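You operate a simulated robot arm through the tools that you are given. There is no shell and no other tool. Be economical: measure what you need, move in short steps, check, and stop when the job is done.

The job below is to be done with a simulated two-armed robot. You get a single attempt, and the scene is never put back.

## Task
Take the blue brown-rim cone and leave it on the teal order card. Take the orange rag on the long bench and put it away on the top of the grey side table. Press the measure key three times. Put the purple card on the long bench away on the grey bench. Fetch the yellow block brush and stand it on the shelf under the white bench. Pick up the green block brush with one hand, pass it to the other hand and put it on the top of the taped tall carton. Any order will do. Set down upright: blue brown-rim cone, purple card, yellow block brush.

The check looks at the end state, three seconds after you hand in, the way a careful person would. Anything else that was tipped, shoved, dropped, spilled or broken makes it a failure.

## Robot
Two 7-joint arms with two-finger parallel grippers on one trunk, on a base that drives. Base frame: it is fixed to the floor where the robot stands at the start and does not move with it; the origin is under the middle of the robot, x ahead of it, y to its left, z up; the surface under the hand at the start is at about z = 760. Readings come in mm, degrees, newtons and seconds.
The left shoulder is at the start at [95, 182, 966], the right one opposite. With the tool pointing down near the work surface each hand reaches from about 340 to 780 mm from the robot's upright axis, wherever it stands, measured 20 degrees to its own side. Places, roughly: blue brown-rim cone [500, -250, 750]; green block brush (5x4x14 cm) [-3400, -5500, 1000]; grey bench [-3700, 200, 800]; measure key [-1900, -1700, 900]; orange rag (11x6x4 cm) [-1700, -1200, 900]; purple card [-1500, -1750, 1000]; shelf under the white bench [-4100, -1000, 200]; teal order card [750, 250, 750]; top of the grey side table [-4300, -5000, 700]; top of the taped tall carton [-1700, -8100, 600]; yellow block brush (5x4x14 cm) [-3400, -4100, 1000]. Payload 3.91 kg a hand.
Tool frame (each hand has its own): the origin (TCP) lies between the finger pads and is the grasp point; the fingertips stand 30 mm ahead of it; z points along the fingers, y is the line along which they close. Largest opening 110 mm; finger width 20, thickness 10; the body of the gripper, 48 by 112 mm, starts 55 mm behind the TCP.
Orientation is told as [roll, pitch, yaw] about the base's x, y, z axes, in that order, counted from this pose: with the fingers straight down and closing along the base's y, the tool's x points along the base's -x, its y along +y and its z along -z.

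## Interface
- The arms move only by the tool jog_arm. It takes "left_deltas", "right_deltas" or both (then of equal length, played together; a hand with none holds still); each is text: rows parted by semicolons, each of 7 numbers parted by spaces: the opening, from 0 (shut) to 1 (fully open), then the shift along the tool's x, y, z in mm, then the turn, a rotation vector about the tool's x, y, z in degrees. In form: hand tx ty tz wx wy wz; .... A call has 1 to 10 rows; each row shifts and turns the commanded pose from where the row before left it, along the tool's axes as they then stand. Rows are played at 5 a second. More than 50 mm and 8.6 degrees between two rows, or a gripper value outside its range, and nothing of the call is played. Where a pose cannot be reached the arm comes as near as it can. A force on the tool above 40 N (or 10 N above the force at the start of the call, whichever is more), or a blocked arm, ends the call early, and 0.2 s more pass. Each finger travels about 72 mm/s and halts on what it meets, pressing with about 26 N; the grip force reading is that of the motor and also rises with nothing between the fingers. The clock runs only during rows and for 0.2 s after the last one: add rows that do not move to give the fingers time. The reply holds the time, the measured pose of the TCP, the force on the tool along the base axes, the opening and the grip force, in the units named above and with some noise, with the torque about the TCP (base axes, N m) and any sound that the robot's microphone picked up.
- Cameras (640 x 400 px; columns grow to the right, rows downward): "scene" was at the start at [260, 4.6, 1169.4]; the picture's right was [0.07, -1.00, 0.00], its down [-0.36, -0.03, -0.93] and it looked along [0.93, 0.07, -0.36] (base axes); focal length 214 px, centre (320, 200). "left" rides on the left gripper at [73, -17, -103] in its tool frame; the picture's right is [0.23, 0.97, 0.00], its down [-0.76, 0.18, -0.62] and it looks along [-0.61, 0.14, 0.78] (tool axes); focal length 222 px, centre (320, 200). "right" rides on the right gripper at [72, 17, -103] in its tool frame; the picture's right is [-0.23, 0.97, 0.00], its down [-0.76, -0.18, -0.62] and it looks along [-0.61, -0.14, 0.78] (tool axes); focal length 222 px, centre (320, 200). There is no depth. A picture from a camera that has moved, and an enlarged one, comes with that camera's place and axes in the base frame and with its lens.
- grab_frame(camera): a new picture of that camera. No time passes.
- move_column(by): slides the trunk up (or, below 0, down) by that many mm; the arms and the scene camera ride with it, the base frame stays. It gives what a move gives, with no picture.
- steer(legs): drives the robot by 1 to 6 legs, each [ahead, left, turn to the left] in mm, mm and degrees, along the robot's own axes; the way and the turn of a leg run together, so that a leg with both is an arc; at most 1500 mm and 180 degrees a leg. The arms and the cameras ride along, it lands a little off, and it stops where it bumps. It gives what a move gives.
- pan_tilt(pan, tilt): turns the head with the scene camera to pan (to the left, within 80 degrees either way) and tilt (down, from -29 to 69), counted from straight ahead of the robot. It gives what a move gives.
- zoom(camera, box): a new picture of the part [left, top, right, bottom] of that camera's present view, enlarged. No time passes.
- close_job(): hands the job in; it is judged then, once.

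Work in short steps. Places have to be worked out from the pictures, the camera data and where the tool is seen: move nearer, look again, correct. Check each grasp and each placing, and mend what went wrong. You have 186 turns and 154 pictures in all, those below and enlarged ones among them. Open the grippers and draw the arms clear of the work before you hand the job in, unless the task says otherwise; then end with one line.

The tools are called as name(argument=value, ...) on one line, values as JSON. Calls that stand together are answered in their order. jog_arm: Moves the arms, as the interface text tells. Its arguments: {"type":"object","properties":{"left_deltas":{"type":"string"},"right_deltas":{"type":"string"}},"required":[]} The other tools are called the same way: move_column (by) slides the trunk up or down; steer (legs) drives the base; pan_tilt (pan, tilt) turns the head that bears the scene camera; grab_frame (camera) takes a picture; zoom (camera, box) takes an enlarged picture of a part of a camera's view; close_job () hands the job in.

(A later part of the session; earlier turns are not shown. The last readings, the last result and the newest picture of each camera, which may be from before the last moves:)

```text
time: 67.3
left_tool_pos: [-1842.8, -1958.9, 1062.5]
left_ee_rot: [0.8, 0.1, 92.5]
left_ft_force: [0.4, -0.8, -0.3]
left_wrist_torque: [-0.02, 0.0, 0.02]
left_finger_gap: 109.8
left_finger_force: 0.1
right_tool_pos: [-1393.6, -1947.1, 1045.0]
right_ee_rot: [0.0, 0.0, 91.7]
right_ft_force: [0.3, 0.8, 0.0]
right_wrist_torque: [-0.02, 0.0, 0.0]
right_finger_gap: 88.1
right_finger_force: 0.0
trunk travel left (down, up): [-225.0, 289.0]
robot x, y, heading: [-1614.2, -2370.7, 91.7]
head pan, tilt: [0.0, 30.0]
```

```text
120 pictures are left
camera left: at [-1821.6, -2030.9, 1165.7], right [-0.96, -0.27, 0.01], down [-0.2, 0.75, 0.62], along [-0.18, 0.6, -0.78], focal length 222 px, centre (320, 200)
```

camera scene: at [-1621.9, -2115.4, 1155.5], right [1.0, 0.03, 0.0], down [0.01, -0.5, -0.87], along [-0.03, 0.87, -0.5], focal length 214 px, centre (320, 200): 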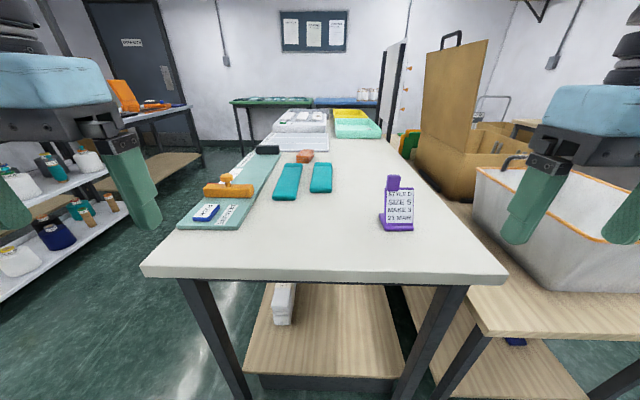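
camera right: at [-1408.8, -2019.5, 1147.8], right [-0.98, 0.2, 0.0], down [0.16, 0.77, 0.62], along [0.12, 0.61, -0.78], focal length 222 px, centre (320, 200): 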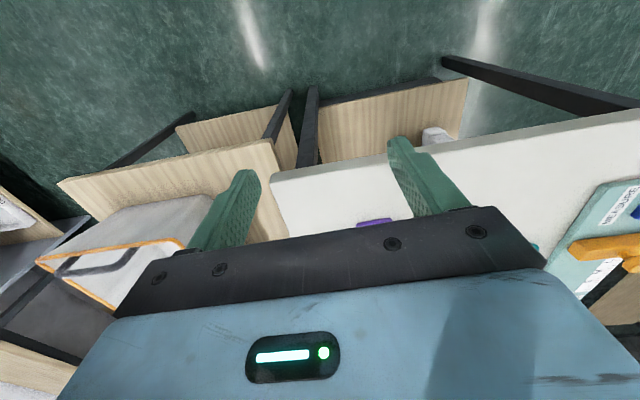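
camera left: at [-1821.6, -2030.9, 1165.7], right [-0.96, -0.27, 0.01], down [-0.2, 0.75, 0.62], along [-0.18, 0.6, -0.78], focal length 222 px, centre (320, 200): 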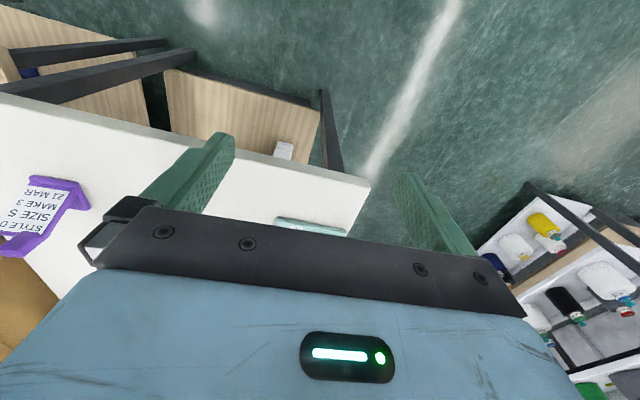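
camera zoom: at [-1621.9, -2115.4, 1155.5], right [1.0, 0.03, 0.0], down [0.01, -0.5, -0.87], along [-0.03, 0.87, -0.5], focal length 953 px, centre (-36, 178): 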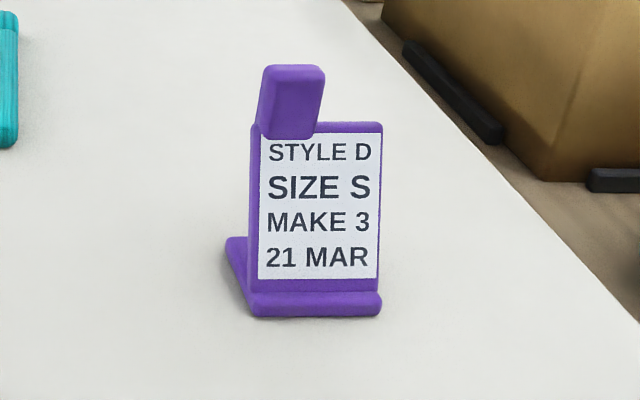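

The blue PUSH block is the measure key, near (-1927,-1666,855); the bench top is about z 828 and its end at y -1815. The purple card is near (-1460,-1690) and about 138 mm tall. I advance 150 mm for reach.

steer(legs=[[150, 0, 0]])

jog_arm(left_deltas="0 -35 30 0 0 0 0;0 -35 40 0 0 0 0;0 -30 20 0 0 0 0;0 0 0 30 0 0 0;0 0 0 0 0 0 0;0 0 0 0 0 0 0")

grab_frame(camera="left")

grab_frame(camera="scene")

```text
time: 68.7
left_tool_pos: [-1846.5, -1810.6, 1062.3]
left_ee_rot: [0.8, 0.0, 92.5]
left_ft_force: [0.6, 1.1, -0.1]
left_wrist_torque: [0.03, -0.01, 0.0]
left_finger_gap: 110.1
left_finger_force: 0.1
right_tool_pos: [-1398.0, -1798.5, 1045.4]
right_ee_rot: [0.0, 0.1, 91.5]
right_ft_force: [1.3, 0.2, 0.6]
right_wrist_torque: [-0.02, -0.01, 0.01]
right_finger_gap: 87.9
right_finger_force: 0.1
trunk travel left (down, up): [-225.0, 289.0]
robot x, y, heading: [-1617.6, -2221.5, 91.8]
head pan, tilt: [0.0, 30.0]
```

```text
refused: row 2 steps farther than a row can; nothing moved
```

```text
119 pictures are left
camera left: at [-1825.4, -1882.6, 1165.5], right [-0.96, -0.27, 0.01], down [-0.2, 0.75, 0.62], along [-0.18, 0.6, -0.78], focal length 222 px, centre (320, 200)
```

left: 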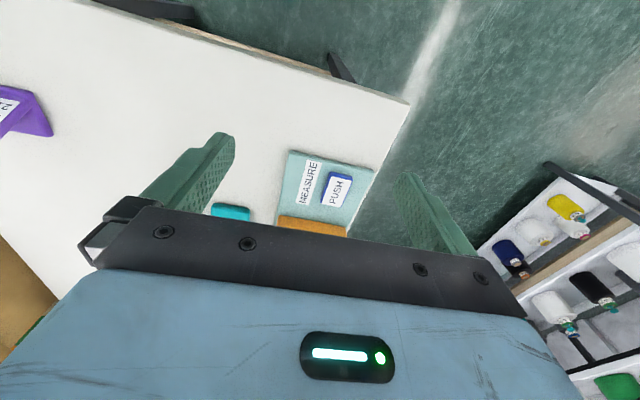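

```text
118 pictures are left
camera scene: at [-1625.8, -1967.3, 1155.2], right [1.0, 0.03, 0.0], down [0.01, -0.5, -0.87], along [-0.02, 0.87, -0.5], focal length 214 px, centre (320, 200)
```

scene: 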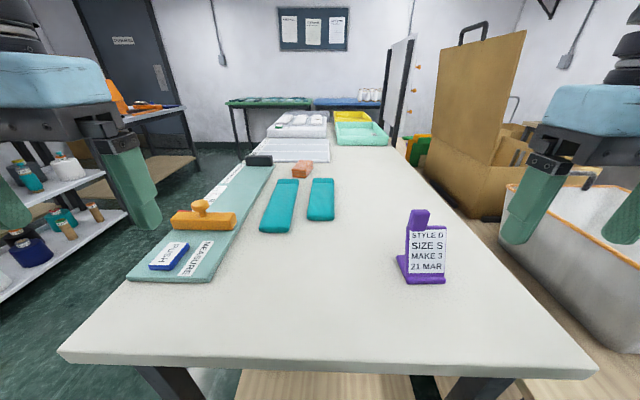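

Two views agree on the key top at (-1917,-1678,862). I close the left fingers and go above it.

jog_arm(left_deltas="0 -40 20 0 0 0 0;0 -40 20 0 0 0 0;0 -40 20 0 0 0 0;0 -15.5 4.7 30 0 0 0;0 0 0 40 0 0 0;0 0 0 40 0 0 0;0 0 0 35 0 0 0;0 0 0 0 0 0 0")

grab_frame(camera="left")

zoom(camera="scene", box=[60, 120, 300, 300])

```text
time: 70.5
left_tool_pos: [-1921.5, -1678.8, 918.6]
left_ee_rot: [0.8, 0.1, 92.5]
left_ft_force: [0.1, 0.5, 0.6]
left_wrist_torque: [0.0, -0.01, -0.02]
left_finger_gap: 0.0
left_finger_force: 26.2
right_tool_pos: [-1396.8, -1799.5, 1044.6]
right_ee_rot: [0.1, 0.0, 91.5]
right_ft_force: [0.6, 0.0, 0.1]
right_wrist_torque: [-0.03, 0.03, -0.01]
right_finger_gap: 87.9
right_finger_force: 0.1
trunk travel left (down, up): [-225.0, 289.0]
robot x, y, heading: [-1619.5, -2224.1, 91.6]
head pan, tilt: [0.0, 30.0]
```

```text
117 pictures are left
camera left: at [-1899.7, -1751.4, 1021.7], right [-0.96, -0.27, 0.01], down [-0.2, 0.75, 0.63], along [-0.18, 0.6, -0.78], focal length 222 px, centre (320, 200)
```

left: 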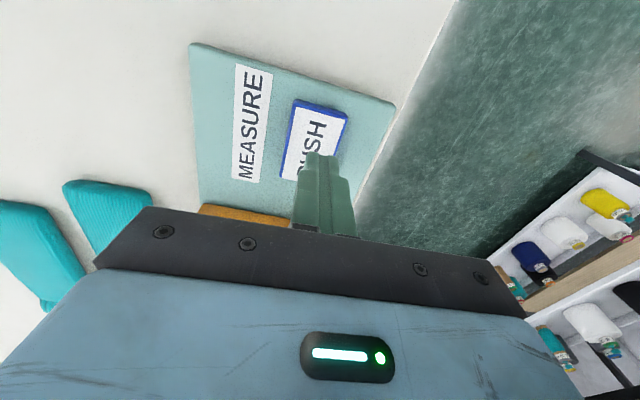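

```text
2.22 times, centred on (180, 210) of scene
camera zoom: at [-1625.7, -1968.2, 1155.5], right [1.0, 0.03, 0.0], down [0.01, -0.5, -0.87], along [-0.02, 0.87, -0.5], focal length 477 px, centre (631, 178)
```

zoom: 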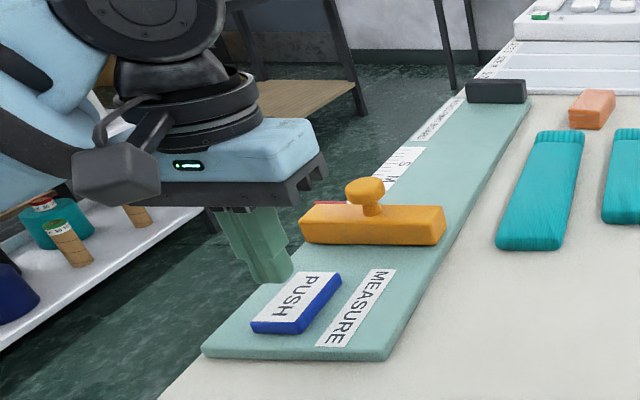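

Tip is over the key. I shift 4 mm onto its centre and go down gently.

jog_arm(left_deltas="0 4 -4 12 0 0 0;0 0 0 8 0 0 0;0 0 0 4 0 0 0;0 0 0 3 0 0 0;0 0 0 0 0 0 0")

```text
time: 71.7
left_tool_pos: [-1916.1, -1684.1, 892.2]
left_ee_rot: [0.9, -0.2, 92.6]
left_ft_force: [-1.9, -0.4, 10.5]
left_wrist_torque: [0.02, 0.04, -0.03]
left_finger_gap: 0.0
left_finger_force: 26.0
right_tool_pos: [-1397.2, -1801.0, 1045.5]
right_ee_rot: [0.0, 0.0, 91.6]
right_ft_force: [-0.4, 0.3, 0.4]
right_wrist_torque: [-0.03, 0.01, -0.01]
right_finger_gap: 88.0
right_finger_force: 0.1
trunk travel left (down, up): [-225.0, 289.0]
robot x, y, heading: [-1619.0, -2224.7, 91.7]
head pan, tilt: [0.0, 30.0]
heard: click
```

A click: the first press seems made. I lift to release and listen.

jog_arm(left_deltas="0 0 0 -6 0 0 0;0 0 0 -6 0 0 0;0 0 0 0 0 0 0")

grab_frame(camera="left")

```text
time: 72.5
left_tool_pos: [-1915.7, -1682.9, 904.4]
left_ee_rot: [0.9, 0.1, 92.5]
left_ft_force: [-1.0, -0.2, 0.7]
left_wrist_torque: [0.02, 0.0, 0.0]
left_finger_gap: 0.0
left_finger_force: 26.1
right_tool_pos: [-1396.9, -1799.5, 1046.0]
right_ee_rot: [0.0, 0.0, 91.6]
right_ft_force: [0.2, 0.8, -0.2]
right_wrist_torque: [0.01, 0.02, -0.04]
right_finger_gap: 88.0
right_finger_force: 0.1
trunk travel left (down, up): [-225.0, 289.0]
robot x, y, heading: [-1615.3, -2222.3, 91.7]
head pan, tilt: [0.0, 30.0]
```

```text
115 pictures are left
camera left: at [-1894.9, -1754.6, 1007.0], right [-0.96, -0.27, 0.01], down [-0.2, 0.75, 0.62], along [-0.18, 0.6, -0.78], focal length 222 px, centre (320, 200)
```

left: 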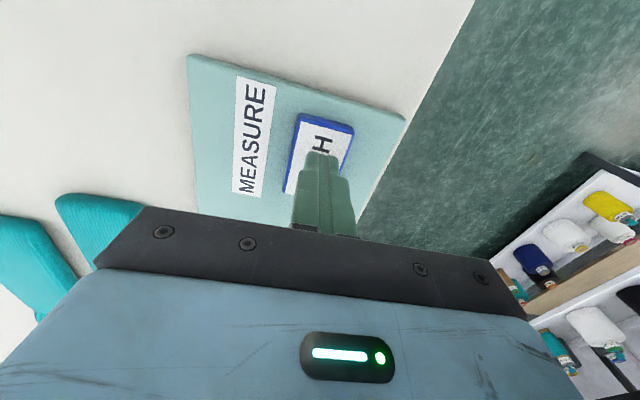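

Clean release. Second press, then a separate release.

jog_arm(left_deltas="0 0 0 6 0 0 0;0 0 0 3 0 0 0;0 0 0 3 0 0 0;0 0 0 0 0 0 0")

jog_arm(left_deltas="0 0 0 -6 0 0 0;0 0 0 -6 0 0 0;0 0 0 0 0 0 0")

```text
time: 73.5
left_tool_pos: [-1916.0, -1684.0, 891.8]
left_ee_rot: [0.8, -0.1, 92.6]
left_ft_force: [-3.3, 3.2, 9.3]
left_wrist_torque: [0.05, 0.1, -0.05]
left_finger_gap: 0.0
left_finger_force: 25.8
right_tool_pos: [-1397.3, -1800.8, 1044.8]
right_ee_rot: [0.0, 0.0, 91.7]
right_ft_force: [0.4, -0.3, 0.1]
right_wrist_torque: [-0.01, -0.03, -0.02]
right_finger_gap: 87.8
right_finger_force: 0.1
trunk travel left (down, up): [-225.0, 289.0]
robot x, y, heading: [-1618.5, -2223.7, 91.6]
head pan, tilt: [0.0, 30.0]
heard: click
```

```text
time: 74.3
left_tool_pos: [-1914.5, -1683.2, 903.4]
left_ee_rot: [1.0, 0.1, 92.4]
left_ft_force: [0.7, 0.4, -0.4]
left_wrist_torque: [-0.01, -0.03, -0.03]
left_finger_gap: 0.1
left_finger_force: 25.9
right_tool_pos: [-1396.9, -1799.7, 1045.3]
right_ee_rot: [0.1, 0.0, 91.6]
right_ft_force: [-0.6, 0.2, -0.2]
right_wrist_torque: [0.01, 0.02, -0.04]
right_finger_gap: 88.1
right_finger_force: 0.1
trunk travel left (down, up): [-225.0, 289.0]
robot x, y, heading: [-1619.4, -2223.9, 91.8]
head pan, tilt: [0.0, 30.0]
```

Second click heard. Third press, then release and rise well clear.

jog_arm(left_deltas="0 0 0 6 0 0 0;0 0 0 3 0 0 0;0 0 0 3 0 0 0;0 0 0 0 0 0 0")

jog_arm(left_deltas="0 0 0 -10 0 0 0;0 0 0 -40 0 0 0;0 0 0 -40 0 0 0;0 0 0 -40 0 0 0;0 0 0 -40 0 0 0;0 0 0 0 0 0 0")

grab_frame(camera="right")

```text
time: 75.3
left_tool_pos: [-1914.7, -1684.6, 892.0]
left_ee_rot: [0.7, -0.3, 92.5]
left_ft_force: [-1.8, 3.3, 13.2]
left_wrist_torque: [0.09, 0.01, -0.02]
left_finger_gap: 0.0
left_finger_force: 25.7
right_tool_pos: [-1397.7, -1799.9, 1045.8]
right_ee_rot: [0.0, 0.0, 91.6]
right_ft_force: [-0.5, -0.2, 0.0]
right_wrist_torque: [-0.02, 0.01, -0.01]
right_finger_gap: 87.8
right_finger_force: 0.1
trunk travel left (down, up): [-225.0, 289.0]
robot x, y, heading: [-1617.8, -2228.0, 91.4]
head pan, tilt: [0.0, 30.0]
heard: click
```

```text
time: 76.7
left_tool_pos: [-1912.3, -1681.2, 1061.7]
left_ee_rot: [0.8, 0.1, 92.4]
left_ft_force: [0.1, -0.1, -0.2]
left_wrist_torque: [0.0, -0.06, 0.0]
left_finger_gap: 0.0
left_finger_force: 26.4
right_tool_pos: [-1398.2, -1799.5, 1044.7]
right_ee_rot: [0.1, -0.1, 91.6]
right_ft_force: [0.3, -0.3, 0.2]
right_wrist_torque: [-0.02, 0.02, -0.05]
right_finger_gap: 88.1
right_finger_force: 0.0
trunk travel left (down, up): [-225.0, 289.0]
robot x, y, heading: [-1617.7, -2221.8, 91.7]
head pan, tilt: [0.0, 30.0]
```

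```text
114 pictures are left
camera right: at [-1413.0, -1872.2, 1147.7], right [-0.98, 0.2, 0.0], down [0.16, 0.77, 0.62], along [0.13, 0.61, -0.78], focal length 222 px, centre (320, 200)
```

right: 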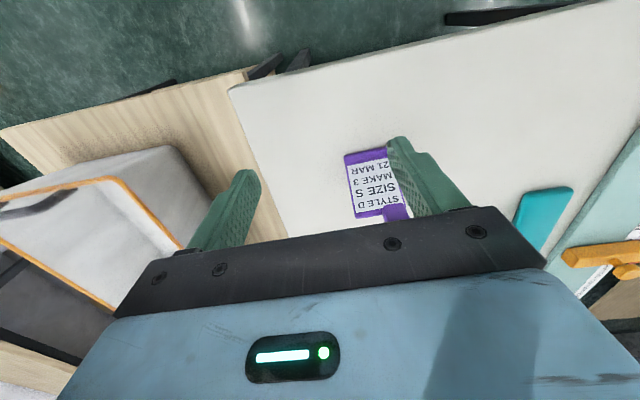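

Three clicks heard. Next the purple card: its tab is near (-1470,-1665), top about z 960. I put the right hand above it, still high.

jog_arm(right_deltas="0.8 -35 20 0 0 0 0;0.8 -35 20 0 0 0 0;0.8 -35 20 0 0 0 0;0.8 -26 8 0 0 0 0;0.8 0 0 0 0 0 0")

grab_frame(camera="right")

zoom(camera="scene", box=[340, 120, 500, 300])

```text
time: 77.9
left_tool_pos: [-1913.3, -1681.5, 1062.9]
left_ee_rot: [0.8, 0.0, 92.5]
left_ft_force: [-0.2, -0.5, -0.6]
left_wrist_torque: [-0.02, 0.02, -0.02]
left_finger_gap: 0.0
left_finger_force: 26.1
right_tool_pos: [-1469.4, -1672.1, 1043.9]
right_ee_rot: [-0.2, 0.0, 91.6]
right_ft_force: [0.5, 0.1, -0.2]
right_wrist_torque: [-0.02, 0.02, 0.01]
right_finger_gap: 87.8
right_finger_force: 0.0
trunk travel left (down, up): [-225.0, 289.0]
robot x, y, heading: [-1620.1, -2225.5, 91.9]
head pan, tilt: [0.0, 30.0]
```

```text
113 pictures are left
camera right: at [-1484.5, -1745.1, 1146.4], right [-0.98, 0.2, 0.0], down [0.16, 0.77, 0.62], along [0.13, 0.61, -0.78], focal length 222 px, centre (320, 200)
```

right: 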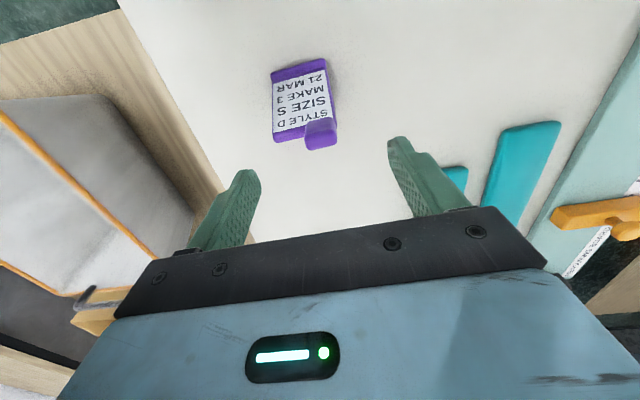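

```text
2.22 times, centred on (420, 210) of scene
camera zoom: at [-1625.7, -1968.2, 1155.4], right [1.0, 0.03, 0.0], down [0.01, -0.5, -0.87], along [-0.02, 0.87, -0.5], focal length 477 px, centre (98, 178)
```

zoom: 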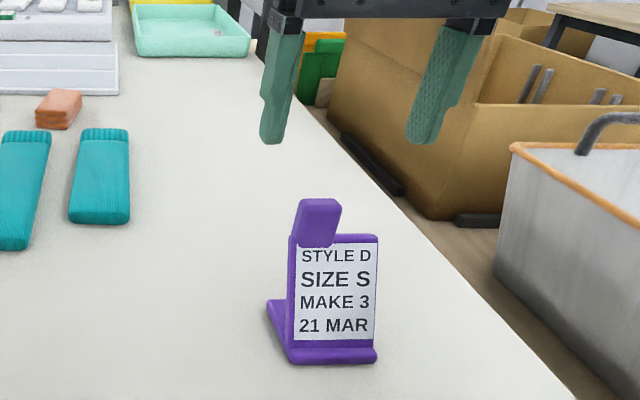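

The tab top is at (-1470,-1668,968), with the card's top edge about 30 mm lower. I descend to TCP z 973 and close.

jog_arm(right_deltas="0.8 -4 0 30 0 0 0;0.8 0 0 25 0 0 0;0.8 0 0 14 0 0 0;0 0 0 0 0 0 0;0 0 0 0 0 0 0;0 0 0 0 0 0 0;0 0 0 0 0 0 0")

zoom(camera="scene", box=[340, 120, 500, 300])

```text
time: 79.5
left_tool_pos: [-1911.8, -1682.3, 1061.3]
left_ee_rot: [0.8, 0.1, 92.5]
left_ft_force: [-0.6, 0.1, -0.1]
left_wrist_torque: [0.02, 0.04, 0.01]
left_finger_gap: 0.2
left_finger_force: 25.6
right_tool_pos: [-1468.3, -1666.0, 975.1]
right_ee_rot: [0.0, 0.0, 91.5]
right_ft_force: [0.2, 0.2, -0.1]
right_wrist_torque: [0.0, 0.01, 0.03]
right_finger_gap: 29.0
right_finger_force: 26.0
trunk travel left (down, up): [-225.0, 289.0]
robot x, y, heading: [-1617.4, -2224.6, 91.5]
head pan, tilt: [0.0, 30.0]
```

```text
2.22 times, centred on (420, 210) of scene
camera zoom: at [-1625.8, -1968.0, 1155.4], right [1.0, 0.03, 0.0], down [0.01, -0.5, -0.87], along [-0.02, 0.87, -0.5], focal length 477 px, centre (98, 178)
```

zoom: 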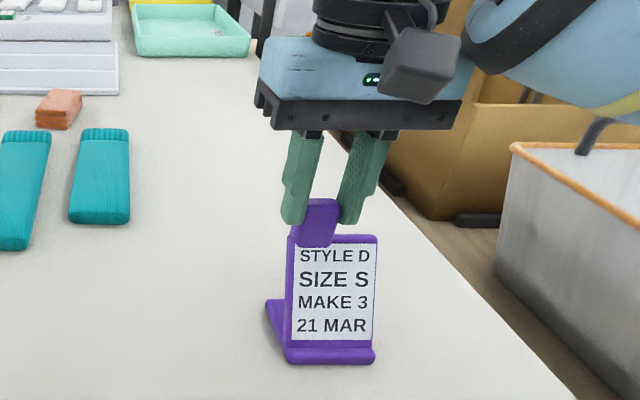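

The tab is gripped (29 mm). I lift it, then draw both hands back toward the robot.

jog_arm(right_deltas="0 0 0 -15 0 0 0;0 0 0 -35 0 0 0;0 0 0 -45 0 0 0;0 30 0 -30 0 0 0;0 40 -15 -20 0 0 0;0 45 -15 0 0 0 0;0 30 -15 0 0 0 0;0 0 0 0 0 0 0", left_deltas="0 0 0 0 0 0 0;0 0 0 0 0 0 0;0 30 -20 0 0 0 0;0 40 -20 0 0 0 0;0 40 -10 0 0 0 0;0 25 -10 0 0 0 0;0 0 0 0 0 0 0;0 0 0 0 0 0 0")

grab_frame(camera="scene")

```text
time: 81.3
left_tool_pos: [-1846.7, -1814.4, 1060.9]
left_ee_rot: [0.7, 0.1, 92.5]
left_ft_force: [0.1, -0.1, 0.0]
left_wrist_torque: [-0.05, -0.01, 0.01]
left_finger_gap: 0.1
left_finger_force: 26.5
right_tool_pos: [-1424.7, -1807.0, 1107.6]
right_ee_rot: [0.1, 0.0, 91.5]
right_ft_force: [-0.1, -0.1, -1.2]
right_wrist_torque: [0.0, -0.02, 0.01]
right_finger_gap: 29.2
right_finger_force: 25.8
right hand out of reach, approached as far as the arm can: row 6, 7
trunk travel left (down, up): [-225.0, 289.0]
robot x, y, heading: [-1618.9, -2223.7, 91.8]
head pan, tilt: [0.0, 30.0]
```

```text
110 pictures are left
camera scene: at [-1626.0, -1967.8, 1155.3], right [1.0, 0.03, 0.0], down [0.01, -0.5, -0.87], along [-0.02, 0.87, -0.5], focal length 214 px, centre (320, 200)
```

scene: 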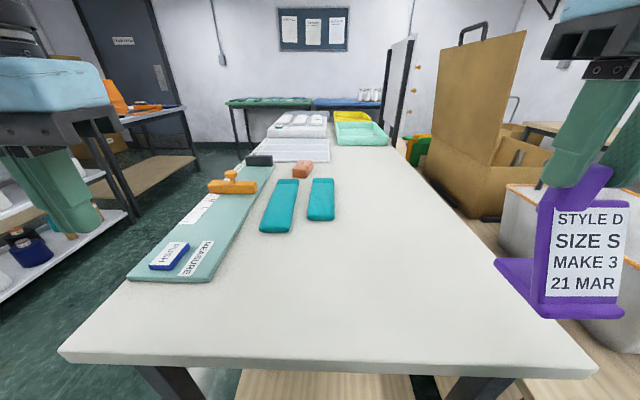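

The orange carriage has stepped along the board, so the presses registered. The card is held upright. I back off, strafe left past the bench, and look ahead along the far side.

steer(legs=[[-230, 0, 0], [0, 830, 0]])

grab_frame(camera="scene")

```text
time: 90.2
left_tool_pos: [-2663.0, -2066.3, 1060.0]
left_ee_rot: [0.9, 0.0, 92.4]
left_ft_force: [0.1, -0.1, 0.1]
left_wrist_torque: [-0.03, 0.0, 0.05]
left_finger_gap: 0.0
left_finger_force: 25.8
right_tool_pos: [-2241.4, -2060.6, 1106.6]
right_ee_rot: [0.1, -0.1, 91.3]
right_ft_force: [0.1, 0.0, -0.5]
right_wrist_torque: [0.01, 0.07, -0.03]
right_finger_gap: 29.0
right_finger_force: 26.4
trunk travel left (down, up): [-225.0, 289.0]
robot x, y, heading: [-2431.2, -2478.5, 91.1]
head pan, tilt: [0.0, 30.0]
```

```text
109 pictures are left
camera scene: at [-2442.8, -2220.9, 1155.4], right [1.0, 0.03, 0.0], down [0.01, -0.5, -0.87], along [-0.02, 0.87, -0.5], focal length 214 px, centre (320, 200)
```

scene: 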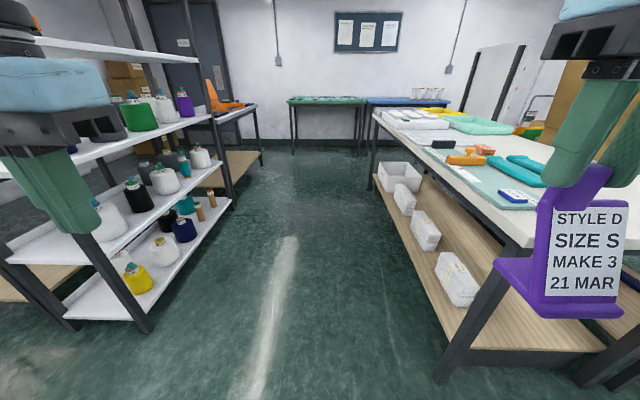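

The passage is wide (rack at x -3367, bench edge -1990). I drive up beside the rag and turn to face the bench.

steer(legs=[[1030, -60, 0], [0, 0, -91]])

grab_frame(camera="scene")

grab_frame(camera="left")

```text
time: 99.4
left_tool_pos: [-1983.8, -1240.8, 1060.4]
left_ee_rot: [0.9, 0.0, 0.1]
left_ft_force: [-0.4, 0.2, 0.3]
left_wrist_torque: [0.04, 0.02, -0.02]
left_finger_gap: 0.1
left_finger_force: 25.7
right_tool_pos: [-1994.8, -1663.2, 1107.1]
right_ee_rot: [0.1, -0.1, -0.8]
right_ft_force: [-0.9, -0.1, 0.1]
right_wrist_torque: [-0.01, -0.02, 0.0]
right_finger_gap: 28.8
right_finger_force: 26.4
trunk travel left (down, up): [-225.0, 289.0]
robot x, y, heading: [-2401.9, -1449.5, -0.9]
head pan, tilt: [0.0, 30.0]
```

```text
108 pictures are left
camera scene: at [-2144.8, -1457.4, 1155.4], right [-0.01, -1.0, 0.0], down [-0.5, 0.01, -0.87], along [0.87, -0.01, -0.5], focal length 214 px, centre (320, 200)
```

scene: 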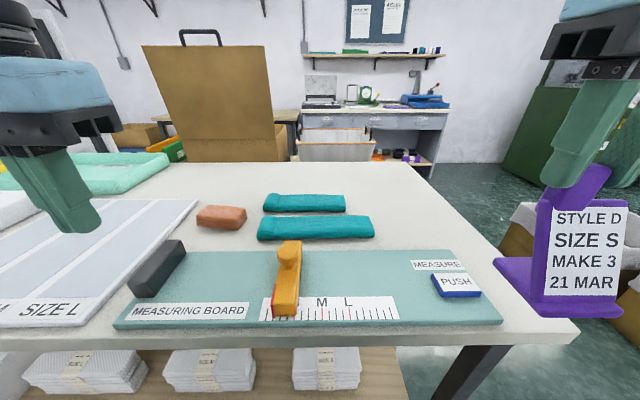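

```text
107 pictures are left
camera left: at [-2057.2, -1259.4, 1163.7], right [-0.23, 0.97, 0.01], down [0.76, 0.17, 0.63], along [0.61, 0.15, -0.78], focal length 222 px, centre (320, 200)
```

left: 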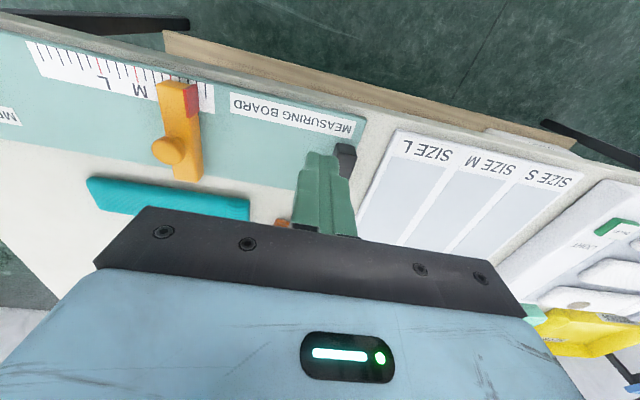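

The rag is at about (-1690,-1210), long side along y, so the fingers must close along x. I open the left hand and turn it by 86° in place.

jog_arm(left_deltas="1 0 0 0 0 0 -8.5;1 0 0 0 0 0 -8.5;1 0 0 0 0 0 -8.5;1 0 0 0 0 0 -8.5;1 0 0 0 0 0 -8.5;1 0 0 0 0 0 -8.5;1 0 0 0 0 0 -8.5;1 0 0 0 0 0 -8.5;1 0 0 0 0 0 -8.5;1 0 0 0 0 0 -8.5")

zoom(camera="scene", box=[100, 150, 340, 300])

```text
time: 101.6
left_tool_pos: [-1984.0, -1241.0, 1060.7]
left_ee_rot: [0.0, -0.8, 85.3]
left_ft_force: [0.3, 0.2, 0.0]
left_wrist_torque: [0.0, 0.03, 0.01]
left_finger_gap: 109.8
left_finger_force: 0.1
right_tool_pos: [-1993.9, -1662.2, 1107.3]
right_ee_rot: [0.1, -0.1, -0.8]
right_ft_force: [1.9, -0.1, -0.9]
right_wrist_torque: [0.03, -0.01, -0.01]
right_finger_gap: 29.4
right_finger_force: 25.9
trunk travel left (down, up): [-225.0, 289.0]
robot x, y, heading: [-2399.5, -1453.5, -0.5]
head pan, tilt: [0.0, 30.0]
```

```text
2.67 times, centred on (220, 225) of scene
camera zoom: at [-2144.8, -1457.3, 1155.4], right [-0.01, -1.0, 0.0], down [-0.5, 0.01, -0.87], along [0.87, -0.01, -0.5], focal length 572 px, centre (587, 133)
```

zoom: 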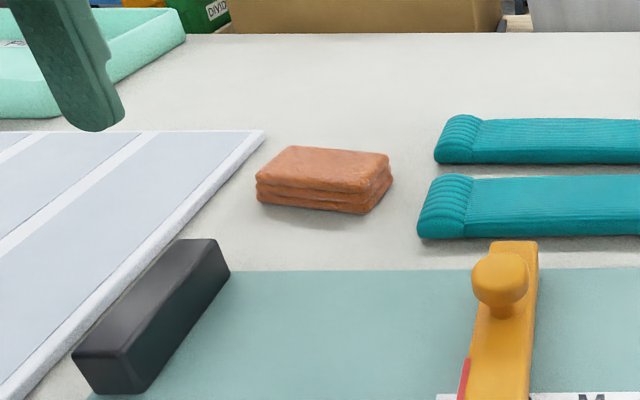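

The rag's centre is about (-1706,-1224), turned about 5° – the hand's yaw already matches. I move above it and down to z 960 and look.

jog_arm(left_deltas="1 -10 -46 0 0 0 0;1 -10 -46 0 0 0 0;1 -10 -46 0 0 0 0;1 -10 -46 0 0 0 0;1 0 -46 0 0 0 0;1 0 -46 0 0 0 0;1 0 0 50 0 0 0;1 0 0 50 0 0 0;1 0 0 0 0 0 0")

grab_frame(camera="left")

grab_frame(camera="scene")

```text
time: 103.6
left_tool_pos: [-1692.8, -1220.3, 960.0]
left_ee_rot: [0.3, -0.8, 85.0]
left_ft_force: [-0.8, 0.4, -0.9]
left_wrist_torque: [0.01, -0.01, 0.0]
left_finger_gap: 109.9
left_finger_force: 0.1
left hand out of reach, approached as far as the arm can: row 6, 7, 8
right_tool_pos: [-1995.0, -1661.8, 1107.5]
right_ee_rot: [0.1, -0.1, -0.7]
right_ft_force: [1.4, 0.3, -0.6]
right_wrist_torque: [0.04, 0.0, 0.03]
right_finger_gap: 29.2
right_finger_force: 26.2
trunk travel left (down, up): [-225.0, 289.0]
robot x, y, heading: [-2402.1, -1453.5, -1.0]
head pan, tilt: [0.0, 30.0]
```

```text
105 pictures are left
camera left: at [-1681.1, -1296.5, 1063.1], right [-0.99, -0.14, 0.0], down [-0.11, 0.76, 0.63], along [-0.09, 0.63, -0.77], focal length 222 px, centre (320, 200)
```

left: 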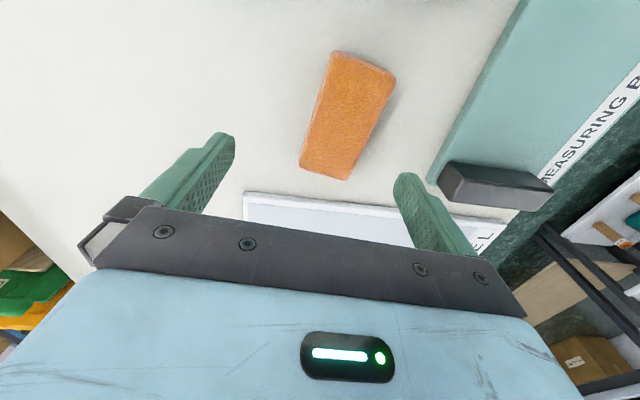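

```text
104 pictures are left
camera scene: at [-2145.3, -1456.5, 1155.6], right [-0.01, -1.0, 0.0], down [-0.5, 0.01, -0.87], along [0.87, -0.01, -0.5], focal length 214 px, centre (320, 200)
```

scene: 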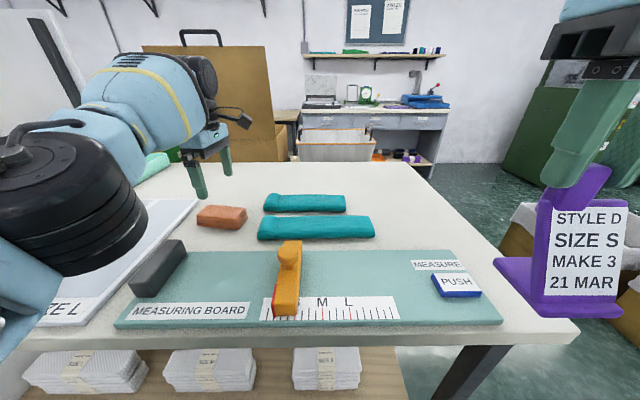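

The hand view puts the rag at (-1712,-1230), turned 9°. I correct by (12,18) in tool axes and 4°, descend to z 866 and close.

jog_arm(left_deltas="1 12 18 0 0 0 4;1 0 0 40 0 0 0;1 0 0 35 0 0 0;1 0 0 18 0 0 0;0.5 0 0 0 0 0 0;0 0 0 0 0 0 0;0 0 0 0 0 0 0;0 0 0 0 0 0 0")

grab_frame(camera="left")

```text
time: 104.5
left_tool_pos: [-1677.7, -1235.4, 903.3]
left_ee_rot: [-0.1, -1.0, 81.2]
left_ft_force: [-6.9, -2.1, 16.1]
left_wrist_torque: [-0.07, 1.27, 0.11]
left_finger_gap: 110.2
left_finger_force: 0.0
left hand out of reach, approached as far as the arm can: row 1, 2, 3
right_tool_pos: [-1994.1, -1663.6, 1106.7]
right_ee_rot: [0.1, -0.1, -0.8]
right_ft_force: [-0.3, 1.2, -0.9]
right_wrist_torque: [0.01, 0.03, 0.0]
right_finger_gap: 29.1
right_finger_force: 25.5
trunk travel left (down, up): [-225.0, 289.0]
robot x, y, heading: [-2404.0, -1451.5, -0.8]
head pan, tilt: [0.0, 30.0]
stopped in row 4 (left hand): the force on the tool passed its limit at 50 N (the readings are from after the stop); the commanded pose is now the measured one
```

```text
103 pictures are left
camera left: at [-1672.3, -1310.9, 1006.3], right [-1.0, -0.07, -0.01], down [-0.06, 0.77, 0.64], along [-0.04, 0.63, -0.77], focal length 222 px, centre (320, 200)
```

left: 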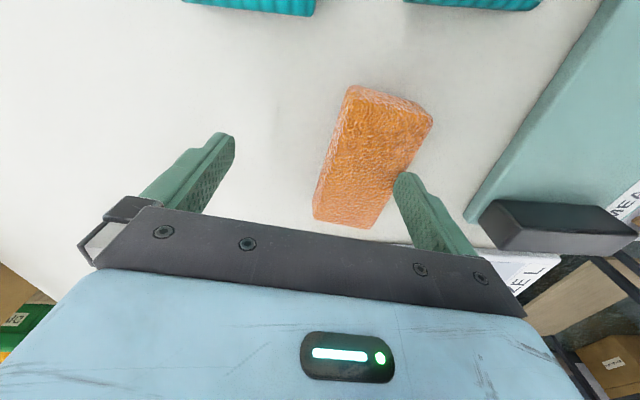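

The arm was at its reach limit, so the hand sat 34 mm too far and a finger touched the rag. I lift, shift 34 mm back and check.

jog_arm(left_deltas="1 0 0 -25 0 0 0;1 0 0 -20 0 0 0;1 0 34 0 0 0 0;1 0 0 0 0 0 0")

grab_frame(camera="left")

```text
time: 105.5
left_tool_pos: [-1719.5, -1228.3, 945.5]
left_ee_rot: [0.0, -1.2, 81.0]
left_ft_force: [0.5, 0.0, 0.4]
left_wrist_torque: [0.05, -0.01, 0.03]
left_finger_gap: 110.0
left_finger_force: 0.1
left hand out of reach, approached as far as the arm can: row 1, 2
right_tool_pos: [-1994.7, -1664.0, 1106.8]
right_ee_rot: [0.1, 0.1, -0.8]
right_ft_force: [0.5, 0.2, -1.1]
right_wrist_torque: [0.02, -0.02, 0.02]
right_finger_gap: 29.1
right_finger_force: 26.3
trunk travel left (down, up): [-225.0, 289.0]
robot x, y, heading: [-2402.4, -1453.4, -0.8]
head pan, tilt: [0.0, 30.0]
```

```text
102 pictures are left
camera left: at [-1715.3, -1303.7, 1048.6], right [-1.0, -0.08, 0.0], down [-0.06, 0.77, 0.64], along [-0.04, 0.64, -0.77], focal length 222 px, centre (320, 200)
```

left: 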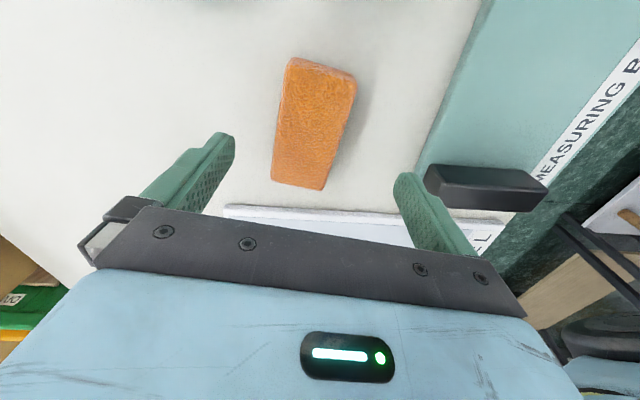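

The rag is centred at (-1714,-1232). I make a small correction, descend and close.

jog_arm(left_deltas="1 3 -6 20 0 0 3;1 0 0 40 0 0 0;1 0 0 19 0 0 0;0.5 0 0 0 0 0 0;0 0 0 0 0 0 0;0 0 0 0 0 0 0;0 0 0 0 0 0 0;0 0 0 0 0 0 0")

grab_frame(camera="left")

```text
time: 107.3
left_tool_pos: [-1716.2, -1229.3, 869.8]
left_ee_rot: [-0.4, -1.1, 78.1]
left_ft_force: [-10.8, 5.0, 35.2]
left_wrist_torque: [0.07, 1.45, -0.12]
left_finger_gap: 54.7
left_finger_force: 26.1
right_tool_pos: [-1997.6, -1663.0, 1109.3]
right_ee_rot: [0.1, -0.2, -0.8]
right_ft_force: [0.8, 0.2, -0.1]
right_wrist_torque: [-0.04, 0.02, 0.0]
right_finger_gap: 29.1
right_finger_force: 26.0
trunk travel left (down, up): [-225.0, 289.0]
robot x, y, heading: [-2403.4, -1455.7, -0.7]
head pan, tilt: [0.0, 30.0]
```

```text
101 pictures are left
camera left: at [-1716.1, -1305.7, 972.6], right [-1.0, -0.02, -0.01], down [-0.02, 0.77, 0.64], along [-0.01, 0.64, -0.77], focal length 222 px, centre (320, 200)
```

left: 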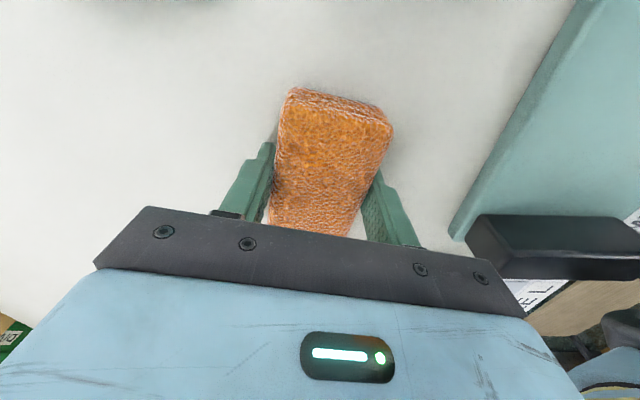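

Rag gripped (55 mm). I lift it clear and draw it back toward the robot.

jog_arm(left_deltas="0 0 0 -20 0 0 0;0 0 0 -40 0 0 0;0 0 0 -45 0 0 0;0 0 20 -45 0 0 0;0 0 45 -20 0 0 0;0 0 45 0 0 0 0;0 0 45 0 0 0 0;0 0 45 0 0 0 0;0 0 40 0 0 0 0;0 0 0 0 0 0 0")

grab_frame(camera="scene")

```text
time: 109.5
left_tool_pos: [-1948.0, -1184.6, 1036.5]
left_ee_rot: [0.1, -1.0, 78.2]
left_ft_force: [0.1, -1.5, 0.1]
left_wrist_torque: [-0.02, 0.01, 0.02]
left_finger_gap: 54.3
left_finger_force: 25.7
right_tool_pos: [-1992.3, -1662.6, 1107.3]
right_ee_rot: [0.0, 0.0, -0.8]
right_ft_force: [0.4, -0.4, 0.0]
right_wrist_torque: [0.01, 0.0, -0.01]
right_finger_gap: 29.1
right_finger_force: 25.9
trunk travel left (down, up): [-225.0, 289.0]
robot x, y, heading: [-2402.3, -1450.7, -0.7]
head pan, tilt: [0.0, 30.0]
```

```text
100 pictures are left
camera scene: at [-2144.1, -1457.4, 1155.3], right [-0.01, -1.0, 0.0], down [-0.5, 0.01, -0.87], along [0.87, -0.01, -0.5], focal length 214 px, centre (320, 200)
```

scene: 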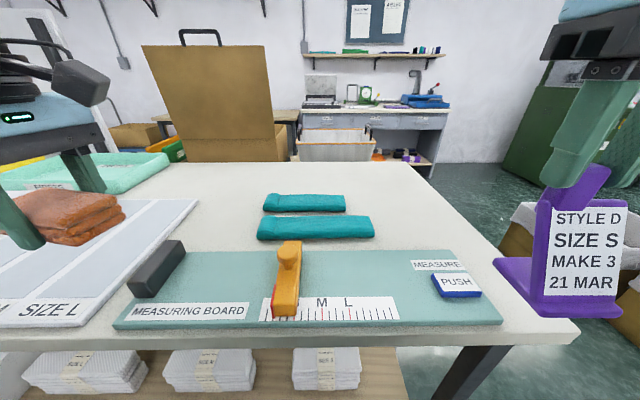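

Rag is held. I back off, turn around to face -x and strafe toward the grey bench beyond the rack.

steer(legs=[[-280, 0, 0], [0, 0, 180], [0, -1400, 0]])

pan_tilt(pan=0, tilt=25)

grab_frame(camera="scene")

```text
time: 130.8
left_tool_pos: [-3068.7, -293.4, 1036.2]
left_ee_rot: [0.0, -0.9, -104.6]
left_ft_force: [0.7, -0.2, -0.5]
left_wrist_torque: [-0.03, 0.0, 0.02]
left_finger_gap: 53.9
left_finger_force: 26.2
right_tool_pos: [-3000.5, 184.5, 1107.0]
right_ee_rot: [0.1, 0.1, 176.4]
right_ft_force: [-0.5, 0.9, -1.1]
right_wrist_torque: [0.0, 0.0, -0.02]
right_finger_gap: 29.0
right_finger_force: 26.0
trunk travel left (down, up): [-225.0, 289.0]
robot x, y, heading: [-2601.6, -46.7, 176.4]
head pan, tilt: [0.0, 30.0]
```

```text
time: 131.5
left_tool_pos: [-3069.1, -294.1, 1036.7]
left_ee_rot: [0.0, -1.0, -104.6]
left_ft_force: [0.8, 0.3, -1.5]
left_wrist_torque: [0.01, -0.02, -0.02]
left_finger_gap: 53.9
left_finger_force: 25.8
right_tool_pos: [-3001.1, 184.1, 1106.4]
right_ee_rot: [0.1, 0.0, 176.5]
right_ft_force: [0.0, 1.0, -0.3]
right_wrist_torque: [0.0, 0.02, -0.01]
right_finger_gap: 29.1
right_finger_force: 25.9
trunk travel left (down, up): [-225.0, 289.0]
robot x, y, heading: [-2602.7, -48.4, 176.7]
head pan, tilt: [0.0, 25.0]
```

```text
99 pictures are left
camera scene: at [-2861.9, -33.7, 1163.3], right [0.06, 1.0, 0.0], down [0.42, -0.03, -0.91], along [-0.9, 0.06, -0.42], focal length 214 px, centre (320, 200)
```

scene: 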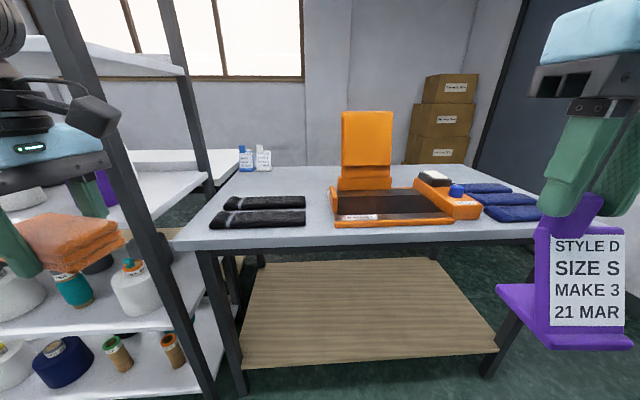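

The grey bench is ahead with its edge near x -3330; the rack is close to my left hand. I strafe right 330 mm before going closer, then look again.

steer(legs=[[0, -330, 3.5], [150, 0, 0]])

pan_tilt(pan=0, tilt=35)

grab_frame(camera="scene")

grab_frame(camera="right")

```text
time: 135.9
left_tool_pos: [-3192.0, 13.0, 1036.5]
left_ee_rot: [0.2, -0.9, -101.5]
left_ft_force: [-0.4, -0.8, -0.7]
left_wrist_torque: [0.0, -0.03, -0.04]
left_finger_gap: 54.1
left_finger_force: 26.4
right_tool_pos: [-3151.2, 493.3, 1106.7]
right_ee_rot: [0.0, -0.1, 179.7]
right_ft_force: [-0.6, 0.6, -1.3]
right_wrist_torque: [0.03, 0.03, 0.01]
right_finger_gap: 29.3
right_finger_force: 26.5
trunk travel left (down, up): [-225.0, 289.0]
robot x, y, heading: [-2738.9, 285.1, 179.5]
head pan, tilt: [0.0, 25.0]
```

```text
time: 136.7
left_tool_pos: [-3191.3, 13.3, 1035.5]
left_ee_rot: [0.0, -1.0, -101.5]
left_ft_force: [0.0, 0.6, -0.5]
left_wrist_torque: [0.02, 0.0, -0.01]
left_finger_gap: 54.4
left_finger_force: 26.2
right_tool_pos: [-3150.2, 492.4, 1106.1]
right_ee_rot: [0.1, 0.1, 179.7]
right_ft_force: [0.2, -0.1, -1.3]
right_wrist_torque: [0.0, -0.03, 0.0]
right_finger_gap: 29.0
right_finger_force: 25.9
trunk travel left (down, up): [-225.0, 289.0]
robot x, y, heading: [-2740.9, 285.1, 179.7]
head pan, tilt: [0.0, 35.0]
```

```text
98 pictures are left
camera scene: at [-2995.1, 284.0, 1147.7], right [0.01, 1.0, 0.0], down [0.57, 0.0, -0.82], along [-0.82, 0.0, -0.57], focal length 214 px, centre (320, 200)
```

scene: 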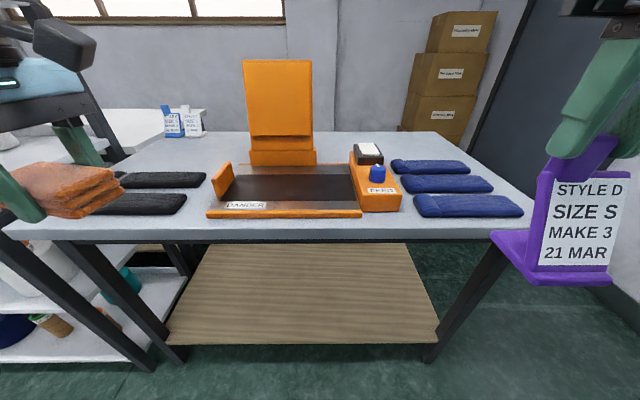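

```text
97 pictures are left
camera right: at [-3077.8, 475.7, 1210.0], right [-0.23, -0.97, 0.0], down [-0.76, 0.18, 0.62], along [-0.61, 0.14, -0.78], focal length 222 px, centre (320, 200)
```

right: 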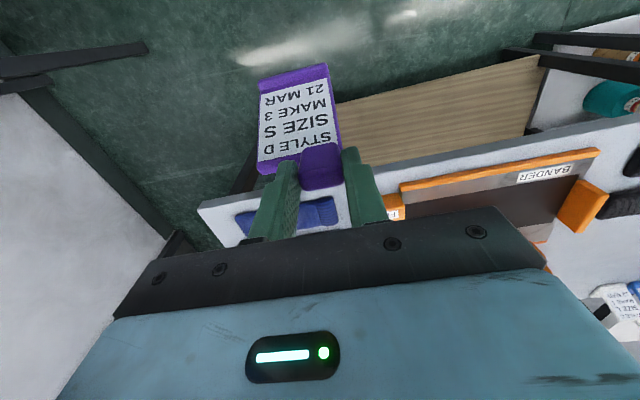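

The free space is behind the black gloves and hard to reach past the rack with the rag in the other hand. I'll set the rag down first and place the card later, so I turn to face -y and drive along the passage.

steer(legs=[[-60, 0, 0], [0, 0, 90], [1250, 0, 0], [1000, 0, 0]])

pan_tilt(pan=0, tilt=15)

grab_frame(camera="scene")

```text
time: 152.2
left_tool_pos: [-2470.1, -2432.9, 1036.5]
left_ee_rot: [-0.1, -1.1, -12.3]
left_ft_force: [0.8, 0.3, -0.2]
left_wrist_torque: [0.02, 0.03, 0.01]
left_finger_gap: 54.2
left_finger_force: 26.1
right_tool_pos: [-2949.2, -2384.7, 1107.3]
right_ee_rot: [0.1, 0.0, -91.1]
right_ft_force: [-0.7, -0.7, -0.4]
right_wrist_torque: [0.0, 0.0, 0.03]
right_finger_gap: 29.2
right_finger_force: 26.3
trunk travel left (down, up): [-225.0, 289.0]
robot x, y, heading: [-2734.7, -1976.4, -91.2]
head pan, tilt: [0.0, 35.0]
```

```text
time: 153.0
left_tool_pos: [-2469.1, -2433.4, 1037.0]
left_ee_rot: [0.0, -1.1, -12.3]
left_ft_force: [-0.3, -0.8, -0.8]
left_wrist_torque: [-0.03, -0.01, 0.01]
left_finger_gap: 54.1
left_finger_force: 26.3
right_tool_pos: [-2947.2, -2384.0, 1107.5]
right_ee_rot: [0.1, 0.0, -91.3]
right_ft_force: [0.3, 0.9, -0.2]
right_wrist_torque: [-0.02, -0.02, -0.01]
right_finger_gap: 29.3
right_finger_force: 25.9
trunk travel left (down, up): [-225.0, 289.0]
robot x, y, heading: [-2732.8, -1975.1, -91.2]
head pan, tilt: [0.0, 15.0]
```

```text
96 pictures are left
camera scene: at [-2739.7, -2239.8, 1179.5], right [-1.0, 0.02, 0.0], down [0.01, 0.26, -0.97], along [-0.02, -0.97, -0.26], focal length 214 px, centre (320, 200)
```

scene: 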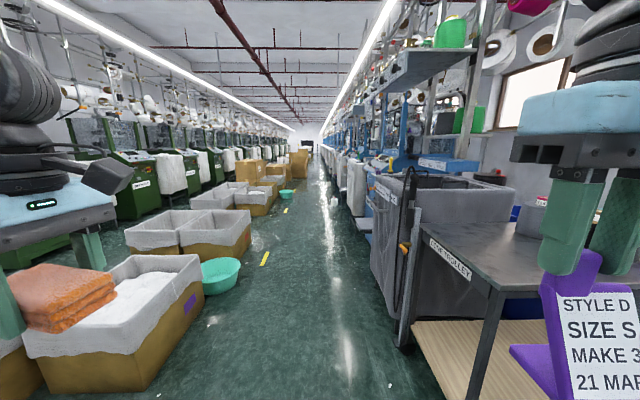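

The aisle is clear between the bins (x > -2250) and the trolley (x < -3380). I drive 1500 mm on and look right toward the brushes.

steer(legs=[[1500, 0, 1]])

grab_frame(camera="scene")

```text
time: 160.5
left_tool_pos: [-2465.2, -3935.2, 1037.3]
left_ee_rot: [-0.1, -1.0, -10.7]
left_ft_force: [-1.0, -0.1, -0.6]
left_wrist_torque: [0.01, 0.02, -0.02]
left_finger_gap: 54.2
left_finger_force: 26.2
right_tool_pos: [-2946.2, -3901.6, 1106.4]
right_ee_rot: [0.2, 0.0, -89.5]
right_ft_force: [0.3, 0.0, -1.0]
right_wrist_torque: [0.0, -0.01, 0.01]
right_finger_gap: 29.2
right_finger_force: 26.1
trunk travel left (down, up): [-225.0, 289.0]
robot x, y, heading: [-2745.1, -3485.7, -89.6]
head pan, tilt: [0.0, 15.0]
```

```text
95 pictures are left
camera scene: at [-2740.8, -3750.7, 1179.6], right [-1.0, -0.01, 0.0], down [0.0, 0.26, -0.97], along [0.01, -0.97, -0.26], focal length 214 px, centre (320, 200)
```

scene: 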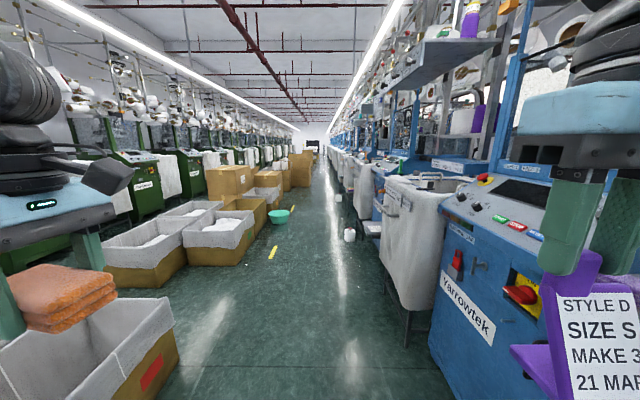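

I turn right to face the machines.

steer(legs=[[200, 0, 0], [0, 0, -90]])

grab_frame(camera="scene")

```text
time: 163.2
left_tool_pos: [-2553.8, -4182.1, 1035.4]
left_ee_rot: [0.0, -1.0, -22.0]
left_ft_force: [-0.3, 0.3, 0.3]
left_wrist_torque: [-0.03, 0.0, 0.01]
left_finger_gap: 54.1
left_finger_force: 26.3
right_tool_pos: [-3011.2, -4053.9, 1094.4]
right_ee_rot: [-2.1, 1.6, -99.7]
right_ft_force: [0.8, 0.0, -1.2]
right_wrist_torque: [-0.02, -0.03, 0.01]
right_finger_gap: 29.0
right_finger_force: 26.0
trunk travel left (down, up): [-225.0, 289.0]
robot x, y, heading: [-2742.0, -3686.7, -101.0]
head pan, tilt: [0.0, 15.0]
stopped in leg 2: the robot was blocked; the commanded pose is now the measured one
```

```text
94 pictures are left
camera scene: at [-2786.9, -3946.2, 1179.7], right [-0.98, 0.19, 0.0], down [0.05, 0.26, -0.97], along [-0.18, -0.95, -0.26], focal length 214 px, centre (320, 200)
```

scene: 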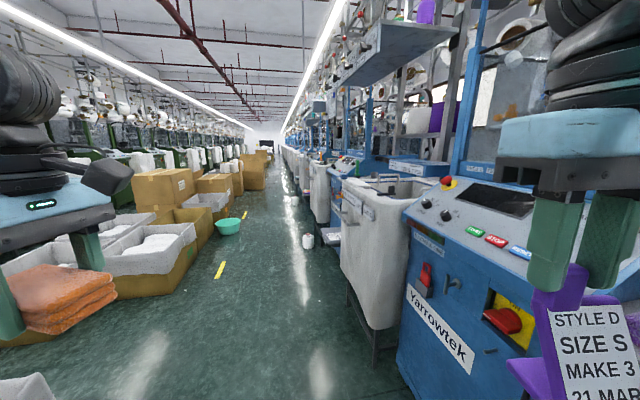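

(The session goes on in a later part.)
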